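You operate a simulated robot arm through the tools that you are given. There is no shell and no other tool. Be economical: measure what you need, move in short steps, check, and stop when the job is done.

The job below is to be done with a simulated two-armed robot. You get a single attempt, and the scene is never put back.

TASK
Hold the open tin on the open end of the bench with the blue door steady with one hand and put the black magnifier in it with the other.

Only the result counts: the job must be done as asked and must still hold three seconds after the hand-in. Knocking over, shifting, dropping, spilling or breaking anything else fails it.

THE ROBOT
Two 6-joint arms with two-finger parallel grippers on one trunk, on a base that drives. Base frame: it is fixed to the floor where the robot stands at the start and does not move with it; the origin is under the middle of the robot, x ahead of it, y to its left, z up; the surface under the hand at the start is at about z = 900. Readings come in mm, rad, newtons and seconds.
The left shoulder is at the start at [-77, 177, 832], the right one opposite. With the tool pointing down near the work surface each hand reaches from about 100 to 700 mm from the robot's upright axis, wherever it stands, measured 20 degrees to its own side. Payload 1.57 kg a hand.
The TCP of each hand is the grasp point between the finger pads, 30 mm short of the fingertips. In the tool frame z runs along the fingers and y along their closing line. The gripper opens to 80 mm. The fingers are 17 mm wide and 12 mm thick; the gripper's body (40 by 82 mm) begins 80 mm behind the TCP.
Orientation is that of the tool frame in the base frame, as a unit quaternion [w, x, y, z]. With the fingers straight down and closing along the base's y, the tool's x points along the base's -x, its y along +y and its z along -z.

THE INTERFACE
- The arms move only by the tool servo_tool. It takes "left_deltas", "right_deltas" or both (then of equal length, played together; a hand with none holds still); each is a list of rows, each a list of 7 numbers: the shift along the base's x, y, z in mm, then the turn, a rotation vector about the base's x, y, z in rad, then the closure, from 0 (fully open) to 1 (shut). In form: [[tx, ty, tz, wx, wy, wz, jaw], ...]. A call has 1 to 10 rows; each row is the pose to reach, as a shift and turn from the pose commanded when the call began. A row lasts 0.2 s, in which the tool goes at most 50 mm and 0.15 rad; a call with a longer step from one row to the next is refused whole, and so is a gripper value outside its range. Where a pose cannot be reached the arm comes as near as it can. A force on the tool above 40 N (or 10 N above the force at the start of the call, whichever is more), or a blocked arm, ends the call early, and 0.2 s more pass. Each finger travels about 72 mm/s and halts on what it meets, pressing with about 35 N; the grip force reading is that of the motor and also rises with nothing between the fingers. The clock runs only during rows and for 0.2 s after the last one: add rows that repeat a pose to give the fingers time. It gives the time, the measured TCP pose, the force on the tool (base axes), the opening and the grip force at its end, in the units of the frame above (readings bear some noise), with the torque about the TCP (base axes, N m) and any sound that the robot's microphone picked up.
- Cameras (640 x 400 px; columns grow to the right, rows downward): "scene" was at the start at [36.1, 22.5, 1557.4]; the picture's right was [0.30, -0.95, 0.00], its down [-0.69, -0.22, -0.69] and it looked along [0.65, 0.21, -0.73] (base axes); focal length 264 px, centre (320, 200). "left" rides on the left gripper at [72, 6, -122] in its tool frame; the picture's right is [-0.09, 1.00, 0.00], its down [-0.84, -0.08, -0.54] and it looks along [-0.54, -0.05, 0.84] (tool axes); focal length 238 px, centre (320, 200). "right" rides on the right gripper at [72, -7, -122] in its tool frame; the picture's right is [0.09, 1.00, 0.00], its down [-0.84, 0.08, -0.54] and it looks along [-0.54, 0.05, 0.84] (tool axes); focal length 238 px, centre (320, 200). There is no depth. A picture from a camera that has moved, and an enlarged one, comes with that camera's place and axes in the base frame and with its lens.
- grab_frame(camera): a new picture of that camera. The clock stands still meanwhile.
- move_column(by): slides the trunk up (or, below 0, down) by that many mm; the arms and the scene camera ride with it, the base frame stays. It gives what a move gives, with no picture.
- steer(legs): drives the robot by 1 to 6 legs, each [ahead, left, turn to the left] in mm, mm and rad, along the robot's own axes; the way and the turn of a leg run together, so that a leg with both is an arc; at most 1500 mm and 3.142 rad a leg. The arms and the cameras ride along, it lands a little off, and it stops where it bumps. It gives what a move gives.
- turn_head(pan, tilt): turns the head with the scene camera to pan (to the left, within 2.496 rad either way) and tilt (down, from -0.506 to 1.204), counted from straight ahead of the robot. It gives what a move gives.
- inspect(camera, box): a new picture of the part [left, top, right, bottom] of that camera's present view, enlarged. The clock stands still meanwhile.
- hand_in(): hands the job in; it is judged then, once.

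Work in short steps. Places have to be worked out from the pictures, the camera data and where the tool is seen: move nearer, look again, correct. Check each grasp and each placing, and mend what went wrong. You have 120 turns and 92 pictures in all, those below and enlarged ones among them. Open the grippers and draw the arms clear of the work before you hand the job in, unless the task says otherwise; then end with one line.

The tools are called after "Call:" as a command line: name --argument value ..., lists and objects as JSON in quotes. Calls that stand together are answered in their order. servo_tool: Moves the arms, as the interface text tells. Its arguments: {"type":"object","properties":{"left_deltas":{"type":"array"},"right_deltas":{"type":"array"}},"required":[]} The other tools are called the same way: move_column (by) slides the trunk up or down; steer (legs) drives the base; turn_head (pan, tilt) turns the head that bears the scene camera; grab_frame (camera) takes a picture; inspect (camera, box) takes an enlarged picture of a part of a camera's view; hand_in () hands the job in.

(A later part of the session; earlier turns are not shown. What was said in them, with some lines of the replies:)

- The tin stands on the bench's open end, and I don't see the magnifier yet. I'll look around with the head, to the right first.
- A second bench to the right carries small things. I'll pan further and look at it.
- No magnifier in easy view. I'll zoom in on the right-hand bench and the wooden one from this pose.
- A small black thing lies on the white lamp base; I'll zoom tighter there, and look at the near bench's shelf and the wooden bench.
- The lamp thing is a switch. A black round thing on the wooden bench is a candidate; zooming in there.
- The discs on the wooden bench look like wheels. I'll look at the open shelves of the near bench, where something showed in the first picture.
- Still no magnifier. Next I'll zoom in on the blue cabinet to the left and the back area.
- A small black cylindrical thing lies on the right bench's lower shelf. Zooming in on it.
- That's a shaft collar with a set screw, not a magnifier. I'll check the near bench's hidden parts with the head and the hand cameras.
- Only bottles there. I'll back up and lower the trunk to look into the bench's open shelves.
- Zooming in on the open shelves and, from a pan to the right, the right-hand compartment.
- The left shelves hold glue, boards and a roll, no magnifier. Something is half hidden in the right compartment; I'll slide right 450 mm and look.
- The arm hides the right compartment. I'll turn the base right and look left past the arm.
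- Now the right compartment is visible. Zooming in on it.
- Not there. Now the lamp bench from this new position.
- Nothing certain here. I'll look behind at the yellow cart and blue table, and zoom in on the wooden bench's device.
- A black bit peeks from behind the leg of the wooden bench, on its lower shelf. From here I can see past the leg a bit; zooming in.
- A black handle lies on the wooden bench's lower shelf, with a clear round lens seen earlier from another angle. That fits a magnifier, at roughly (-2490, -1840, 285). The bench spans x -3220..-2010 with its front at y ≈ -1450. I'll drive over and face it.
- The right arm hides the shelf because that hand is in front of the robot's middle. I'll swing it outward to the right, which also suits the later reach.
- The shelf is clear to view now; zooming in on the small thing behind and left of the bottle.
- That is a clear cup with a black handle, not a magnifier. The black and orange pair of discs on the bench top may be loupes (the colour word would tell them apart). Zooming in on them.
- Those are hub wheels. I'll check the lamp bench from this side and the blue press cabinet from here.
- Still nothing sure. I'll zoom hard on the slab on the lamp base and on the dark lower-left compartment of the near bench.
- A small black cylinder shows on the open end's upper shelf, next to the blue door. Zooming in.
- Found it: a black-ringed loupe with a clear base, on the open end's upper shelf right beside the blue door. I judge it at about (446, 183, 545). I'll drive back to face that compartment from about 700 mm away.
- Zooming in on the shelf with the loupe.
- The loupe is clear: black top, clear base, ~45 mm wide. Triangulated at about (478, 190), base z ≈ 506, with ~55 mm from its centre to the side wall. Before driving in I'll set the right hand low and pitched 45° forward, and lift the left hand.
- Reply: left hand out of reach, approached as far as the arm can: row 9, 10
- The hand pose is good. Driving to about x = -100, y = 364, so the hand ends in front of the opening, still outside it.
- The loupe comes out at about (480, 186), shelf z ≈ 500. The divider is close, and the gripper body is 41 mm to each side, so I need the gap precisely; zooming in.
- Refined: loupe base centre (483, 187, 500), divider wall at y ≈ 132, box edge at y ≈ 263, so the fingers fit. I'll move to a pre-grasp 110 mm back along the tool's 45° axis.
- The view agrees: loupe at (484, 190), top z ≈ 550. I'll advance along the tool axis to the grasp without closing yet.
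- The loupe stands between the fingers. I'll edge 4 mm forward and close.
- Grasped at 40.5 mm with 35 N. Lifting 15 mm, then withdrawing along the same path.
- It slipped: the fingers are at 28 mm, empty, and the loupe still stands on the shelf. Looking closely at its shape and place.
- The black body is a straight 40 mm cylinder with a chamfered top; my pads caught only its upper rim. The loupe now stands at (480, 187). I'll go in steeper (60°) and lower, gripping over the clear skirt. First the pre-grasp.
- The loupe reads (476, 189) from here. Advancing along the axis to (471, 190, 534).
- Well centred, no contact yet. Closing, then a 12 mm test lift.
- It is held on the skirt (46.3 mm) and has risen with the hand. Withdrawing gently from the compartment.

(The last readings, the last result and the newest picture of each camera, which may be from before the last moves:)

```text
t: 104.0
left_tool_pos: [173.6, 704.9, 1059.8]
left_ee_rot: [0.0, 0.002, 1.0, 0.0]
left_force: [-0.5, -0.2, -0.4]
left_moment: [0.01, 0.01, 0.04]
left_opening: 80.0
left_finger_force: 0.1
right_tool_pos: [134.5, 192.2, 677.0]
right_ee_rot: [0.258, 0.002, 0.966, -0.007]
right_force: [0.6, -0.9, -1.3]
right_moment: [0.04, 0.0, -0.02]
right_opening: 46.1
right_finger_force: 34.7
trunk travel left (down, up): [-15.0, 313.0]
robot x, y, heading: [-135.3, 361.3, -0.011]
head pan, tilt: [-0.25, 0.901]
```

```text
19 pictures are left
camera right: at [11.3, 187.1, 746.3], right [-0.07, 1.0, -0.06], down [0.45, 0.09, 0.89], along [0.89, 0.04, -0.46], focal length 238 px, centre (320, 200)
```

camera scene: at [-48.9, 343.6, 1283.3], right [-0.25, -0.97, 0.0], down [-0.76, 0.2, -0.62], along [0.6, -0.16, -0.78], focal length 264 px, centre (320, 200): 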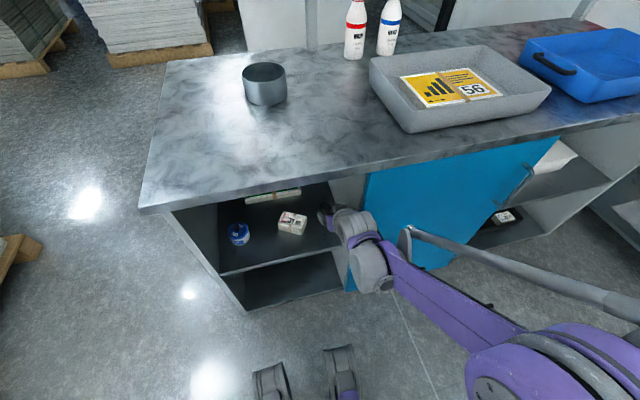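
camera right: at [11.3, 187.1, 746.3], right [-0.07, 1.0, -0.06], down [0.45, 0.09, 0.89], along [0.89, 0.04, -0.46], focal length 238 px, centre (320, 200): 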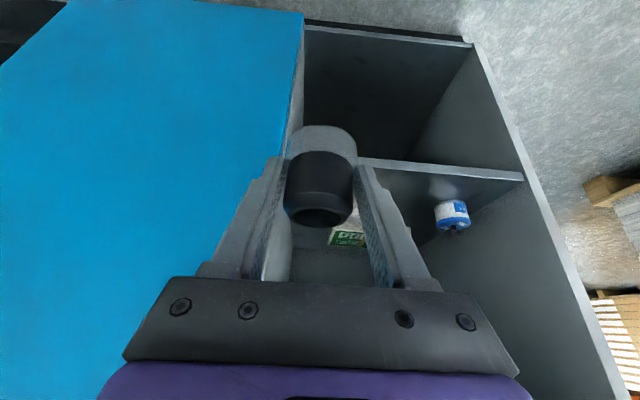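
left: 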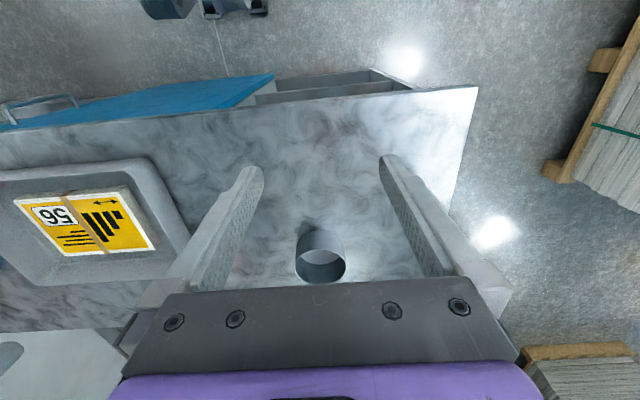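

Held firmly. Now raising the trunk to working height, then lifting the right hand, before driving to the tin.

Call:
move_column --by 300

Call:
servo_tool --right_deltas '[[0, 0, 20, 0, 0, 0, 0.8], [0, 0, 40, 0, 0, 0, 0.8], [0, 0, 60, 0, 0, 0, 0.8], [0, 0, 80, 0, 0, 0, 0.8], [0, 0, 100, 0, 0, 0, 0.8], [0, 0, 120, 0, 0, 0, 0.8]]'

Call:
turn_head --pan 0.0 --tilt 0.8

Call:
grab_frame --camera "scene"

```text
t: 107.0
left_tool_pos: [175.0, 703.3, 1359.2]
left_ee_rot: [0.0, 0.003, 1.0, 0.0]
left_force: [0.1, 0.0, -0.3]
left_moment: [-0.02, -0.01, 0.0]
left_opening: 80.1
left_finger_force: 0.1
right_tool_pos: [134.6, 190.6, 975.9]
right_ee_rot: [0.259, 0.002, 0.966, -0.008]
right_force: [-0.6, 0.7, -0.9]
right_moment: [0.0, 0.03, 0.02]
right_opening: 46.0
right_finger_force: 34.9
trunk travel left (down, up): [-315.0, 13.0]
robot x, y, heading: [-131.3, 363.1, -0.009]
head pan, tilt: [-0.25, 0.901]
```

```text
t: 108.4
left_tool_pos: [176.1, 703.8, 1358.5]
left_ee_rot: [0.001, 0.002, 1.0, 0.0]
left_force: [0.7, 1.0, -0.4]
left_moment: [0.03, 0.01, 0.05]
left_opening: 80.0
left_finger_force: 0.0
right_tool_pos: [135.0, 189.5, 1097.7]
right_ee_rot: [0.259, 0.002, 0.966, -0.008]
right_force: [-0.5, 0.5, -1.0]
right_moment: [0.03, 0.01, -0.01]
right_opening: 46.0
right_finger_force: 35.5
trunk travel left (down, up): [-315.0, 13.0]
robot x, y, heading: [-131.4, 363.3, -0.008]
head pan, tilt: [-0.25, 0.901]
```

```text
t: 109.2
left_tool_pos: [175.7, 704.5, 1358.8]
left_ee_rot: [0.0, 0.002, 1.0, 0.0]
left_force: [-0.9, -0.2, -0.4]
left_moment: [-0.02, -0.01, 0.03]
left_opening: 80.2
left_finger_force: 0.1
right_tool_pos: [134.2, 190.2, 1097.6]
right_ee_rot: [0.259, 0.002, 0.966, -0.008]
right_force: [0.5, -0.9, -0.8]
right_moment: [0.01, 0.0, -0.02]
right_opening: 45.9
right_finger_force: 35.1
trunk travel left (down, up): [-315.0, 13.0]
robot x, y, heading: [-135.2, 363.6, -0.009]
head pan, tilt: [0.0, 0.799]
```

```text
18 pictures are left
camera scene: at [-92.9, 362.5, 1602.3], right [-0.01, -1.0, 0.0], down [-0.72, 0.01, -0.7], along [0.7, 0.0, -0.72], focal length 264 px, centre (320, 200)
```

scene: 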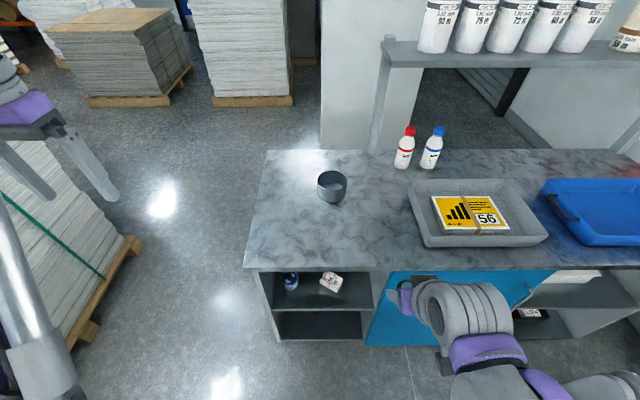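

Tin reads about (610, 318). Driving to about (5, 300), with clear air under both hands.

Call:
steer --legs '[[138, -63, 0.009]]'

Call:
inspect --camera "scene" --box '[240, 130, 400, 230]'

```text
t: 110.6
left_tool_pos: [307.8, 644.1, 1358.9]
left_ee_rot: [0.0, -0.002, 1.0, 0.0]
left_force: [-0.4, 0.1, -0.4]
left_moment: [0.02, 0.02, -0.02]
left_opening: 80.0
left_finger_force: 0.1
right_tool_pos: [270.8, 129.5, 1097.6]
right_ee_rot: [0.259, -0.003, 0.966, -0.006]
right_force: [0.6, 0.3, -0.2]
right_moment: [0.01, 0.01, -0.01]
right_opening: 46.2
right_finger_force: 34.9
trunk travel left (down, up): [-315.0, 13.0]
robot x, y, heading: [2.2, 302.6, 0.001]
head pan, tilt: [0.0, 0.799]
```

```text
4.00 times, centred on (320, 180) of scene
camera zoom: at [42.3, 300.2, 1602.1], right [0.0, -1.0, 0.0], down [-0.72, 0.0, -0.7], along [0.7, 0.0, -0.72], focal length 1057 px, centre (320, 280)
```

zoom: 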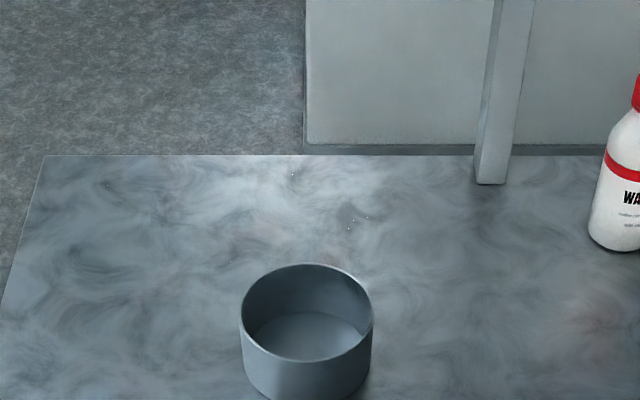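

Tin: rim centre ≈ (631, 311), rim z ≈ 959, diameter ≈ 109 — wider than the gripper, so I'll pinch its left wall with the left hand. Moving the left hand nearer and looking.

Call:
servo_tool --left_deltas '[[24, -22, -26, 0, 0, 0, 0.4], [48, -44, -52, 0, 0, 0, 0.4], [72, -66, -78, 0, 0, 0, 0.4], [96, -88, -104, 0, 0, 0, 0.4], [120, -110, -130, 0, 0, 0, 0.4], [144, -132, -156, 0, 0, 0, 0.4], [168, -154, -182, 0, 0, 0, 0.4], [192, -176, -208, 0, 0, 0, 0.4], [216, -198, -230, 0, 0, 0, 0.4], [240, -225, -250, 0, 0, 0, 0.4]]'

Call:
grab_frame --camera "left"

```text
t: 112.8
left_tool_pos: [548.7, 418.5, 1108.4]
left_ee_rot: [0.0, -0.002, 1.0, 0.0]
left_force: [-0.5, -0.3, 0.3]
left_moment: [0.02, 0.02, -0.01]
left_opening: 47.8
left_finger_force: 0.1
right_tool_pos: [274.5, 128.3, 1096.7]
right_ee_rot: [0.258, -0.003, 0.966, -0.005]
right_force: [0.6, 0.2, -0.7]
right_moment: [0.04, -0.01, 0.04]
right_opening: 45.7
right_finger_force: 34.5
trunk travel left (down, up): [-315.0, 13.0]
robot x, y, heading: [1.9, 301.0, 0.002]
head pan, tilt: [0.0, 0.799]
```

```text
16 pictures are left
camera left: at [477.4, 423.6, 1229.7], right [0.09, 1.0, 0.0], down [0.84, -0.08, 0.54], along [0.54, -0.05, -0.84], focal length 238 px, centre (320, 200)
```

left: 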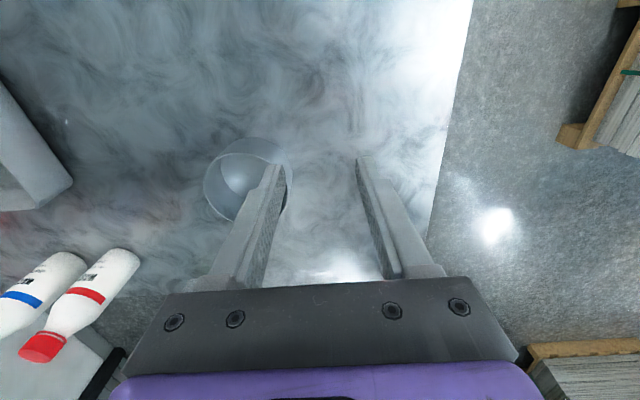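

Zooming in on the tin from this camera to fix its rim.

Call:
inspect --camera "left" --box '[176, 115, 336, 240]'

```text
3.20 times, centred on (256, 178) of left
camera zoom: at [477.4, 423.6, 1229.7], right [0.09, 1.0, 0.0], down [0.84, -0.08, 0.54], along [0.54, -0.05, -0.84], focal length 763 px, centre (525, 272)
```

zoom: 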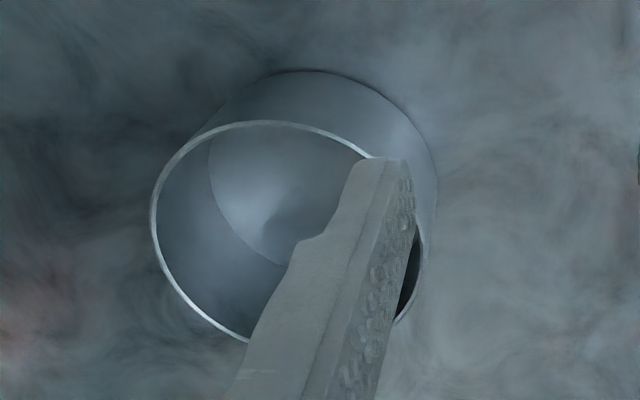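

Tin rim centre comes out at (627, 312), consistent. Moving the left hand above the left wall point (628, 365).

Call:
servo_tool --left_deltas '[[20, -13, -15, 0, 0, 0, 0.45], [40, -27, -35, 0, 0, 0, 0.45], [60, -40, -60, 0, 0, 0, 0.45], [79, -53, -83, 0, 0, 0, 0.45], [79, -53, -83, 0, 0, 0, 0.45]]'

Call:
grab_frame --camera "left"

```text
t: 114.0
left_tool_pos: [627.4, 366.6, 1025.2]
left_ee_rot: [0.0, -0.002, 1.0, 0.001]
left_force: [-0.3, -0.8, -0.2]
left_moment: [-0.04, -0.05, 0.02]
left_opening: 44.2
left_finger_force: 0.0
right_tool_pos: [272.4, 129.3, 1098.1]
right_ee_rot: [0.258, -0.002, 0.966, -0.007]
right_force: [-0.9, 0.2, -1.1]
right_moment: [0.0, 0.03, -0.01]
right_opening: 45.8
right_finger_force: 35.1
trunk travel left (down, up): [-315.0, 13.0]
robot x, y, heading: [4.0, 301.7, 0.001]
head pan, tilt: [0.0, 0.799]
```

```text
14 pictures are left
camera left: at [556.2, 373.0, 1147.0], right [0.09, 1.0, 0.0], down [0.84, -0.08, 0.54], along [0.54, -0.05, -0.84], focal length 238 px, centre (320, 200)
```

left: 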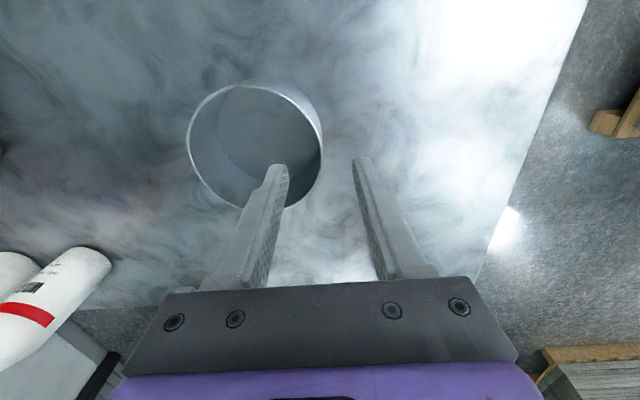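

The wall lies at y ≈ 367, between the fingers. Descending over it and pinching gently.

Call:
servo_tool --left_deltas '[[0, 0, -20, 0, 0, 0, 0.45], [0, 0, -40, 0, 0, 0, 0.45], [0, 0, -58, 0, 0, 0, 0.45], [0, 0, -58, 0, 0, 0, 0.6], [0, 0, -58, 0, 0, 0, 0.75], [0, 0, -58, 0, 0, 0, 0.9], [0, 0, -58, 0, 0, 0, 1.0], [0, 0, -58, 0, 0, 0, 1.0]]'

Call:
grab_frame --camera "left"

Call:
inspect --camera "scene" --box '[240, 150, 400, 250]'

```text
t: 115.8
left_tool_pos: [629.6, 367.0, 968.7]
left_ee_rot: [0.0, -0.002, 1.0, 0.0]
left_force: [1.3, -1.0, 3.9]
left_moment: [-0.45, -0.05, 0.16]
left_opening: 4.4
left_finger_force: 24.7
right_tool_pos: [271.9, 130.2, 1097.5]
right_ee_rot: [0.259, -0.002, 0.966, -0.006]
right_force: [-0.7, 0.0, 0.2]
right_moment: [-0.01, 0.02, 0.0]
right_opening: 46.1
right_finger_force: 35.0
trunk travel left (down, up): [-315.0, 13.0]
robot x, y, heading: [0.6, 301.6, 0.002]
head pan, tilt: [0.0, 0.799]
```

```text
13 pictures are left
camera left: at [556.9, 373.2, 1089.2], right [0.09, 1.0, 0.0], down [0.84, -0.07, 0.54], along [0.54, -0.05, -0.84], focal length 238 px, centre (320, 200)
```

left: 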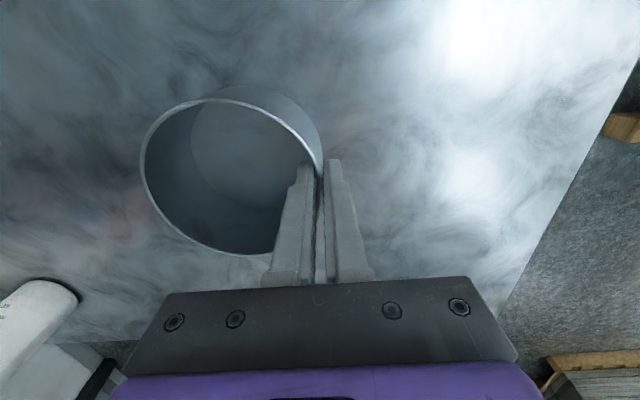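

```text
4.00 times, centred on (320, 200) of scene
camera zoom: at [43.2, 299.9, 1602.4], right [0.0, -1.0, 0.0], down [-0.72, 0.0, -0.7], along [0.7, 0.0, -0.72], focal length 1057 px, centre (320, 200)
```

zoom: 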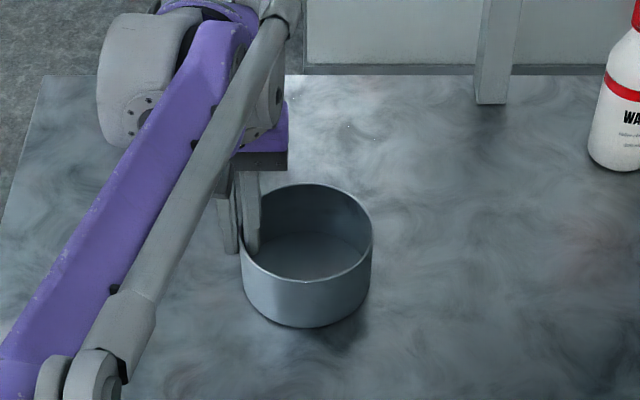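

The tin's wall is pinched and it hasn't moved. Now bringing the loupe above the tin with the right hand, yawed 0.5 rad so its body stays clear of the left hand.

Call:
servo_tool --right_deltas '[[32, 12, 0, 0, 0, 0.05, 0.8], [64, 24, 0, 0, 0, 0.1, 0.8], [96, 36, 0, 0, 0, 0.15, 0.8], [128, 48, 0, 0, 0, 0.2, 0.8], [160, 62, 0, 0, 0, 0.25, 0.8], [192, 78, 0, 0, 0, 0.3, 0.8], [222, 94, 0, 0, 0, 0.35, 0.8], [250, 110, 0, 0, 0, 0.4, 0.8], [275, 125, 0, 0, 0, 0.45, 0.8], [300, 140, 0, 0, 0, 0.5, 0.8]]'

Call:
inspect --camera "scene" --box '[160, 100, 480, 300]'

```text
t: 118.0
left_tool_pos: [629.2, 367.5, 967.6]
left_ee_rot: [0.0, -0.001, 1.0, 0.0]
left_force: [0.4, 0.6, 4.3]
left_moment: [-0.4, -0.01, 0.03]
left_opening: 4.5
left_finger_force: 24.9
right_tool_pos: [572.8, 271.3, 1098.8]
right_ee_rot: [0.251, -0.241, 0.936, 0.058]
right_force: [0.1, -0.1, -0.7]
right_moment: [0.02, 0.02, -0.02]
right_opening: 45.6
right_finger_force: 34.6
trunk travel left (down, up): [-315.0, 13.0]
robot x, y, heading: [1.6, 299.9, 0.002]
head pan, tilt: [0.0, 0.799]
```

```text
2.00 times, centred on (320, 200) of scene
camera zoom: at [43.8, 300.5, 1602.3], right [0.0, -1.0, 0.0], down [-0.72, 0.0, -0.7], along [0.7, 0.0, -0.72], focal length 528 px, centre (320, 200)
```

zoom: 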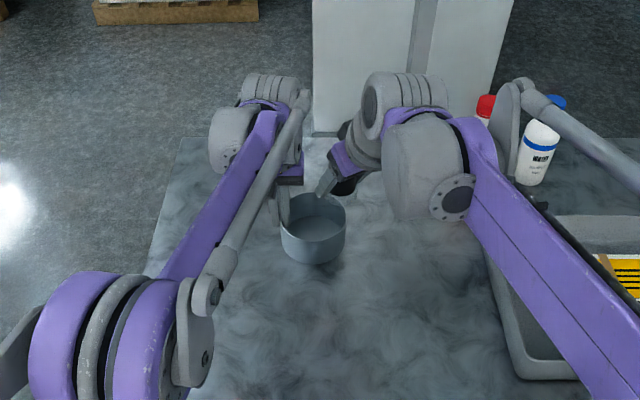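

Both hands are well apart. Moving over the tin's centre and down to just above the rim, then checking with the right camera.

Call:
servo_tool --right_deltas '[[16, 10, -10, 0, 0, 0, 0.8], [32, 20, -25, 0, 0, 0, 0.8], [47, 30, -45, 0, 0, 0, 0.8], [47, 30, -65, 0, 0, 0, 0.8], [47, 30, -85, 0, 0, 0, 0.8]]'

Call:
grab_frame --camera "right"

Call:
inspect --camera "scene" --box '[260, 150, 380, 225]'

```text
t: 119.2
left_tool_pos: [628.9, 367.7, 968.9]
left_ee_rot: [0.0, -0.001, 1.0, 0.0]
left_force: [-0.5, -0.7, 3.9]
left_moment: [-0.46, -0.14, -0.03]
left_opening: 4.5
left_finger_force: 24.9
right_tool_pos: [619.1, 300.3, 1012.3]
right_ee_rot: [0.253, -0.241, 0.935, 0.058]
right_force: [1.1, -0.6, -0.5]
right_moment: [-0.01, 0.03, 0.02]
right_opening: 46.1
right_finger_force: 35.4
trunk travel left (down, up): [-315.0, 13.0]
robot x, y, heading: [4.8, 300.3, 0.001]
head pan, tilt: [0.0, 0.799]
```

```text
10 pictures are left
camera right: at [514.5, 236.7, 1082.7], right [-0.55, 0.83, -0.06], down [0.35, 0.3, 0.89], along [0.76, 0.47, -0.46], focal length 238 px, centre (320, 200)
```

right: 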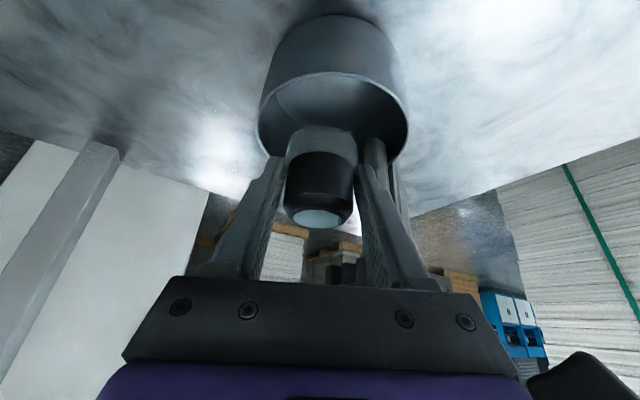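

```text
5.33 times, centred on (320, 188) of scene
camera zoom: at [42.9, 299.9, 1602.3], right [0.0, -1.0, 0.0], down [-0.72, 0.0, -0.7], along [0.7, 0.0, -0.72], focal length 1409 px, centre (320, 267)
```

zoom: 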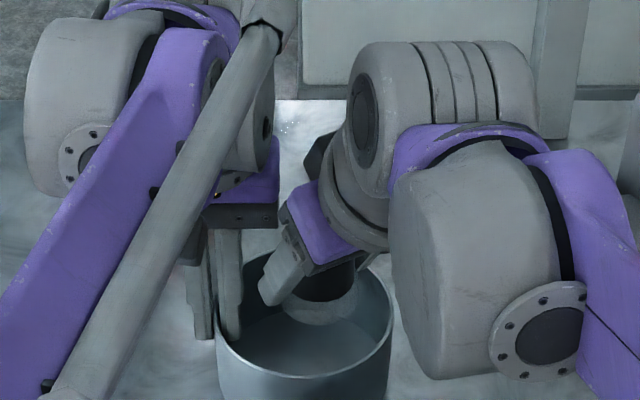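

The loupe hangs inside the rim's outline. Descending slowly to just above the tin floor.

Call:
servo_tool --right_deltas '[[-1, 2, -12, 0, 0, 0, 0.8], [-1, 2, -24, 0, 0, 0, 0.8], [-1, 2, -36, 0, 0, 0, 0.8], [-1, 2, -46, 0, 0, 0, 0.8], [-1, 2, -56, 0, 0, 0, 0.8], [-1, 2, -66, 0, 0, 0, 0.8]]'

Call:
grab_frame --camera "right"

```text
t: 120.6
left_tool_pos: [629.3, 367.0, 969.3]
left_ee_rot: [0.001, -0.002, 1.0, 0.001]
left_force: [0.2, -7.3, 2.9]
left_moment: [-0.24, -0.28, -0.06]
left_opening: 4.5
left_finger_force: 25.5
right_tool_pos: [617.6, 303.2, 948.0]
right_ee_rot: [0.253, -0.242, 0.935, 0.058]
right_force: [3.1, 9.6, 9.1]
right_moment: [-0.52, 0.01, 0.17]
right_opening: 45.8
right_finger_force: 35.0
trunk travel left (down, up): [-315.0, 13.0]
robot x, y, heading: [4.8, 301.0, 0.008]
head pan, tilt: [0.0, 0.799]
```

```text
8 pictures are left
camera right: at [513.7, 239.6, 1018.8], right [-0.55, 0.83, -0.06], down [0.35, 0.3, 0.89], along [0.76, 0.47, -0.46], focal length 238 px, centre (320, 200)
```

right: 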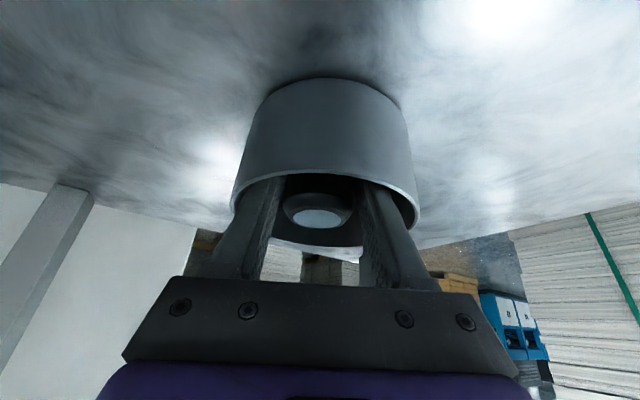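

A contact of ~13 N shows: the right finger leans on the tin's right wall. Easing the hand 5 mm towards +y and 2 mm up.

Call:
servo_tool --right_deltas '[[-1, 3, 2, 0, 0, 0, 0.8], [-2, 5, 3, 0, 0, 0, 0.8], [-2, 5, 3, 0, 0, 0, 0.8]]'

Call:
inspect --camera "right" --box '[220, 120, 428, 250]'

```text
t: 121.4
left_tool_pos: [629.8, 368.4, 967.5]
left_ee_rot: [0.0, -0.002, 1.0, 0.002]
left_force: [-1.4, -1.1, 3.6]
left_moment: [-0.5, -0.02, -0.13]
left_opening: 4.5
left_finger_force: 25.0
right_tool_pos: [617.0, 306.0, 950.2]
right_ee_rot: [0.252, -0.241, 0.935, 0.058]
right_force: [0.0, 0.1, -0.1]
right_moment: [0.02, 0.01, -0.01]
right_opening: 45.7
right_finger_force: 34.9
trunk travel left (down, up): [-315.0, 13.0]
robot x, y, heading: [4.8, 301.9, -0.0]
head pan, tilt: [0.0, 0.799]
```

```text
3.08 times, centred on (324, 185) of right
camera zoom: at [511.5, 242.5, 1021.0], right [-0.55, 0.83, -0.06], down [0.36, 0.3, 0.89], along [0.76, 0.46, -0.46], focal length 733 px, centre (308, 246)
```

zoom: 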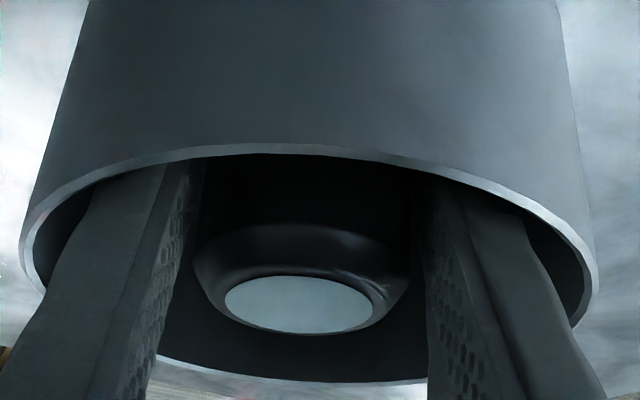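

Contact gone. Lowering a few more millimetres to meet the floor, watching the force.

Call:
servo_tool --right_deltas '[[0, 0, -3, 0, 0, 0, 0.8], [0, 0, -6, 0, 0, 0, 0.8]]'

```text
t: 122.0
left_tool_pos: [629.1, 368.3, 967.9]
left_ee_rot: [-0.001, -0.002, 1.0, 0.0]
left_force: [-1.1, -0.4, 3.1]
left_moment: [-0.35, -0.02, -0.12]
left_opening: 4.5
left_finger_force: 24.8
right_tool_pos: [616.9, 306.9, 944.0]
right_ee_rot: [0.253, -0.242, 0.935, 0.058]
right_force: [0.0, 1.5, 1.6]
right_moment: [-0.09, 0.02, 0.01]
right_opening: 46.0
right_finger_force: 35.0
trunk travel left (down, up): [-315.0, 13.0]
robot x, y, heading: [5.6, 300.3, 0.005]
head pan, tilt: [0.0, 0.799]
```

Light touch only. Releasing with a small opening (to ~52 mm) and then lifting straight up.

Call:
servo_tool --right_deltas '[[0, 1, 0, 0, 0, 0, 0.39], [0, 1, 0, 0, 0, 0, 0.35], [0, 1, 0, 0, 0, 0, 0.35]]'

Call:
servo_tool --right_deltas '[[0, 0, 5, 0, 0, 0, 0.35], [0, 0, 12, 0, 0, 0, 0.35], [0, 0, 22, 0, 0, 0, 0.35]]'

Call:
inspect --camera "right" --box '[220, 100, 428, 230]'

```text
t: 122.8
left_tool_pos: [629.5, 368.7, 968.0]
left_ee_rot: [0.0, -0.002, 1.0, 0.0]
left_force: [-2.9, -0.5, 3.2]
left_moment: [-0.42, -0.15, -0.13]
left_opening: 4.4
left_finger_force: 24.4
right_tool_pos: [617.1, 306.6, 943.4]
right_ee_rot: [0.252, -0.241, 0.935, 0.058]
right_force: [1.9, 1.0, 2.1]
right_moment: [-0.06, 0.09, 0.01]
right_opening: 47.1
right_finger_force: 0.0
trunk travel left (down, up): [-315.0, 13.0]
robot x, y, heading: [5.8, 303.3, 0.001]
head pan, tilt: [0.0, 0.799]
```

```text
t: 123.6
left_tool_pos: [629.5, 368.2, 968.4]
left_ee_rot: [-0.001, -0.002, 1.0, 0.0]
left_force: [-1.2, 1.4, 4.0]
left_moment: [-0.4, 0.05, -0.08]
left_opening: 4.7
left_finger_force: 25.3
right_tool_pos: [616.3, 307.6, 967.0]
right_ee_rot: [0.252, -0.241, 0.935, 0.058]
right_force: [0.0, 0.1, -0.5]
right_moment: [-0.01, 0.01, 0.01]
right_opening: 52.1
right_finger_force: 0.2
trunk travel left (down, up): [-315.0, 13.0]
robot x, y, heading: [2.4, 303.0, 0.005]
head pan, tilt: [0.0, 0.799]
```

```text
3.08 times, centred on (324, 165) of right
camera zoom: at [511.4, 243.7, 1037.0], right [-0.55, 0.83, -0.06], down [0.36, 0.3, 0.89], along [0.76, 0.46, -0.46], focal length 733 px, centre (308, 308)
```

zoom: 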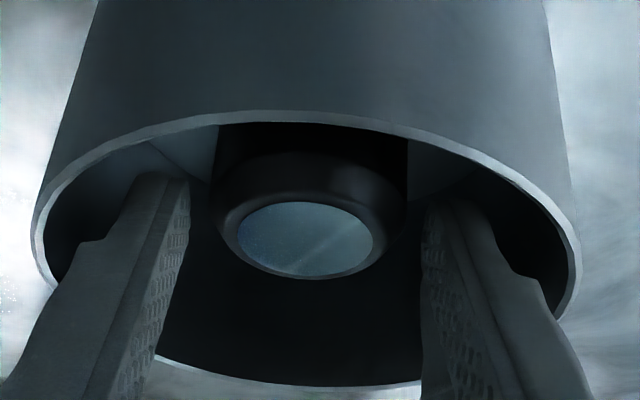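

The loupe stays in the tin while the fingers rise. Lifting clear, then drawing the right hand back.

Call:
servo_tool --right_deltas '[[0, 0, 20, 0, 0, 0, 0.35], [0, 0, 40, 0, 0, 0, 0.35], [0, 0, 60, 0, 0, 0, 0.35], [0, 0, 85, 0, 0, 0, 0.35], [-30, -15, 110, 0, 0, 0, 0.35], [-65, -32, 120, 0, 0, 0, 0.35], [-100, -50, 130, 0, 0, 0, 0.35], [-140, -70, 130, 0, 0, 0, 0.2], [-180, -90, 130, 0, 0, 0, 0], [-220, -110, 130, 0, 0, 0, 0]]'

Call:
inspect --camera "scene" --box '[260, 150, 380, 225]'

```text
t: 125.8
left_tool_pos: [627.8, 368.1, 968.3]
left_ee_rot: [0.001, -0.002, 1.0, 0.0]
left_force: [-0.3, 1.0, 4.2]
left_moment: [-0.49, 0.05, -0.05]
left_opening: 4.3
left_finger_force: 25.0
right_tool_pos: [395.7, 199.4, 1097.0]
right_ee_rot: [0.252, -0.241, 0.935, 0.058]
right_force: [-0.1, -0.4, 0.2]
right_moment: [-0.01, -0.03, -0.01]
right_opening: 79.8
right_finger_force: 0.1
trunk travel left (down, up): [-315.0, 13.0]
robot x, y, heading: [6.3, 301.5, 0.002]
head pan, tilt: [0.0, 0.799]
```

```text
5.33 times, centred on (320, 188) of scene
camera zoom: at [41.5, 299.7, 1602.2], right [0.0, -1.0, 0.0], down [-0.72, 0.0, -0.7], along [0.7, 0.0, -0.72], focal length 1409 px, centre (320, 267)
```

zoom: 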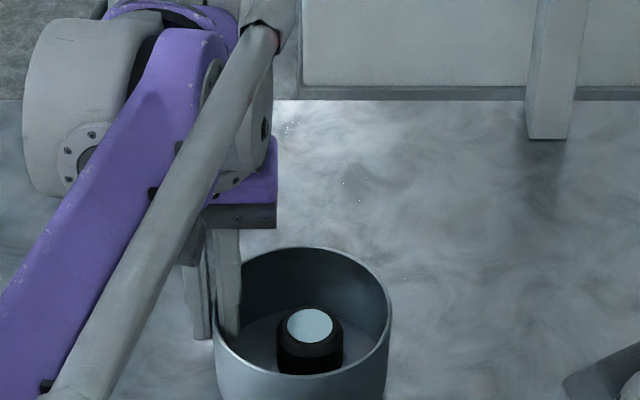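

The loupe stands upright in the tin. Now opening the left hand slightly, lifting it straight up and drawing it back.

Call:
servo_tool --left_deltas '[[0, 0, 0, 0, 0, 0, 0.82], [0, 0, 0, 0, 0, 0, 0.76], [0, 0, 0, 0, 0, 0, 0.76]]'

Call:
servo_tool --left_deltas '[[0, 0, 12, 0, 0, 0, 0.76], [0, 0, 30, 0, 0, 0, 0.76], [0, 0, 55, 0, 0, 0, 0.76], [0, 0, 85, 0, 0, 0, 0.76], [-20, 15, 120, 0, 0, 0, 0.5], [-50, 30, 150, 0, 0, 0, 0.2], [-85, 50, 170, 0, 0, 0, 0], [-120, 70, 185, 0, 0, 0, 0], [-160, 90, 195, 0, 0, 0, 0], [-200, 110, 200, 0, 0, 0, 0]]'

Call:
grab_frame --camera "scene"

```text
t: 126.6
left_tool_pos: [629.8, 367.2, 967.3]
left_ee_rot: [0.001, -0.002, 1.0, 0.0]
left_force: [-0.1, -1.1, 0.0]
left_moment: [0.0, -0.03, 0.01]
left_opening: 19.2
left_finger_force: 0.2
right_tool_pos: [397.6, 199.1, 1097.3]
right_ee_rot: [0.253, -0.24, 0.936, 0.057]
right_force: [-0.4, 0.1, -0.2]
right_moment: [0.03, 0.01, 0.01]
right_opening: 80.2
right_finger_force: 0.0
trunk travel left (down, up): [-315.0, 13.0]
robot x, y, heading: [1.7, 301.0, 0.0]
head pan, tilt: [0.0, 0.799]
```

```text
t: 128.8
left_tool_pos: [425.0, 477.3, 1169.1]
left_ee_rot: [0.001, 0.0, 1.0, 0.0]
left_force: [-1.2, 0.4, 1.3]
left_moment: [-0.03, -0.02, 0.02]
left_opening: 79.9
left_finger_force: 0.0
right_tool_pos: [396.8, 198.7, 1097.7]
right_ee_rot: [0.252, -0.241, 0.935, 0.058]
right_force: [-0.3, -0.8, 0.0]
right_moment: [0.01, -0.05, 0.0]
right_opening: 80.0
right_finger_force: 0.1
trunk travel left (down, up): [-315.0, 13.0]
robot x, y, heading: [2.1, 300.8, 0.004]
head pan, tilt: [0.0, 0.799]
```

```text
4 pictures are left
camera scene: at [41.6, 300.4, 1602.3], right [0.0, -1.0, 0.0], down [-0.72, 0.0, -0.7], along [0.7, 0.0, -0.72], focal length 264 px, centre (320, 200)
```

scene: 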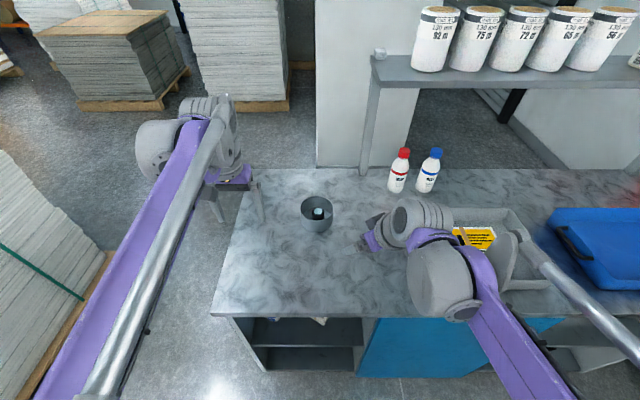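

The tin stands upright where it was, the loupe is inside, and both hands are open and clear. Handing in.

Call:
hand_in

```text
The job is handed in.
```

The black magnifier is standing upright in the open tin. I held the tin steady with the left hand while the right hand set the magnifier down, then opened and withdrew both hands and handed the job in.
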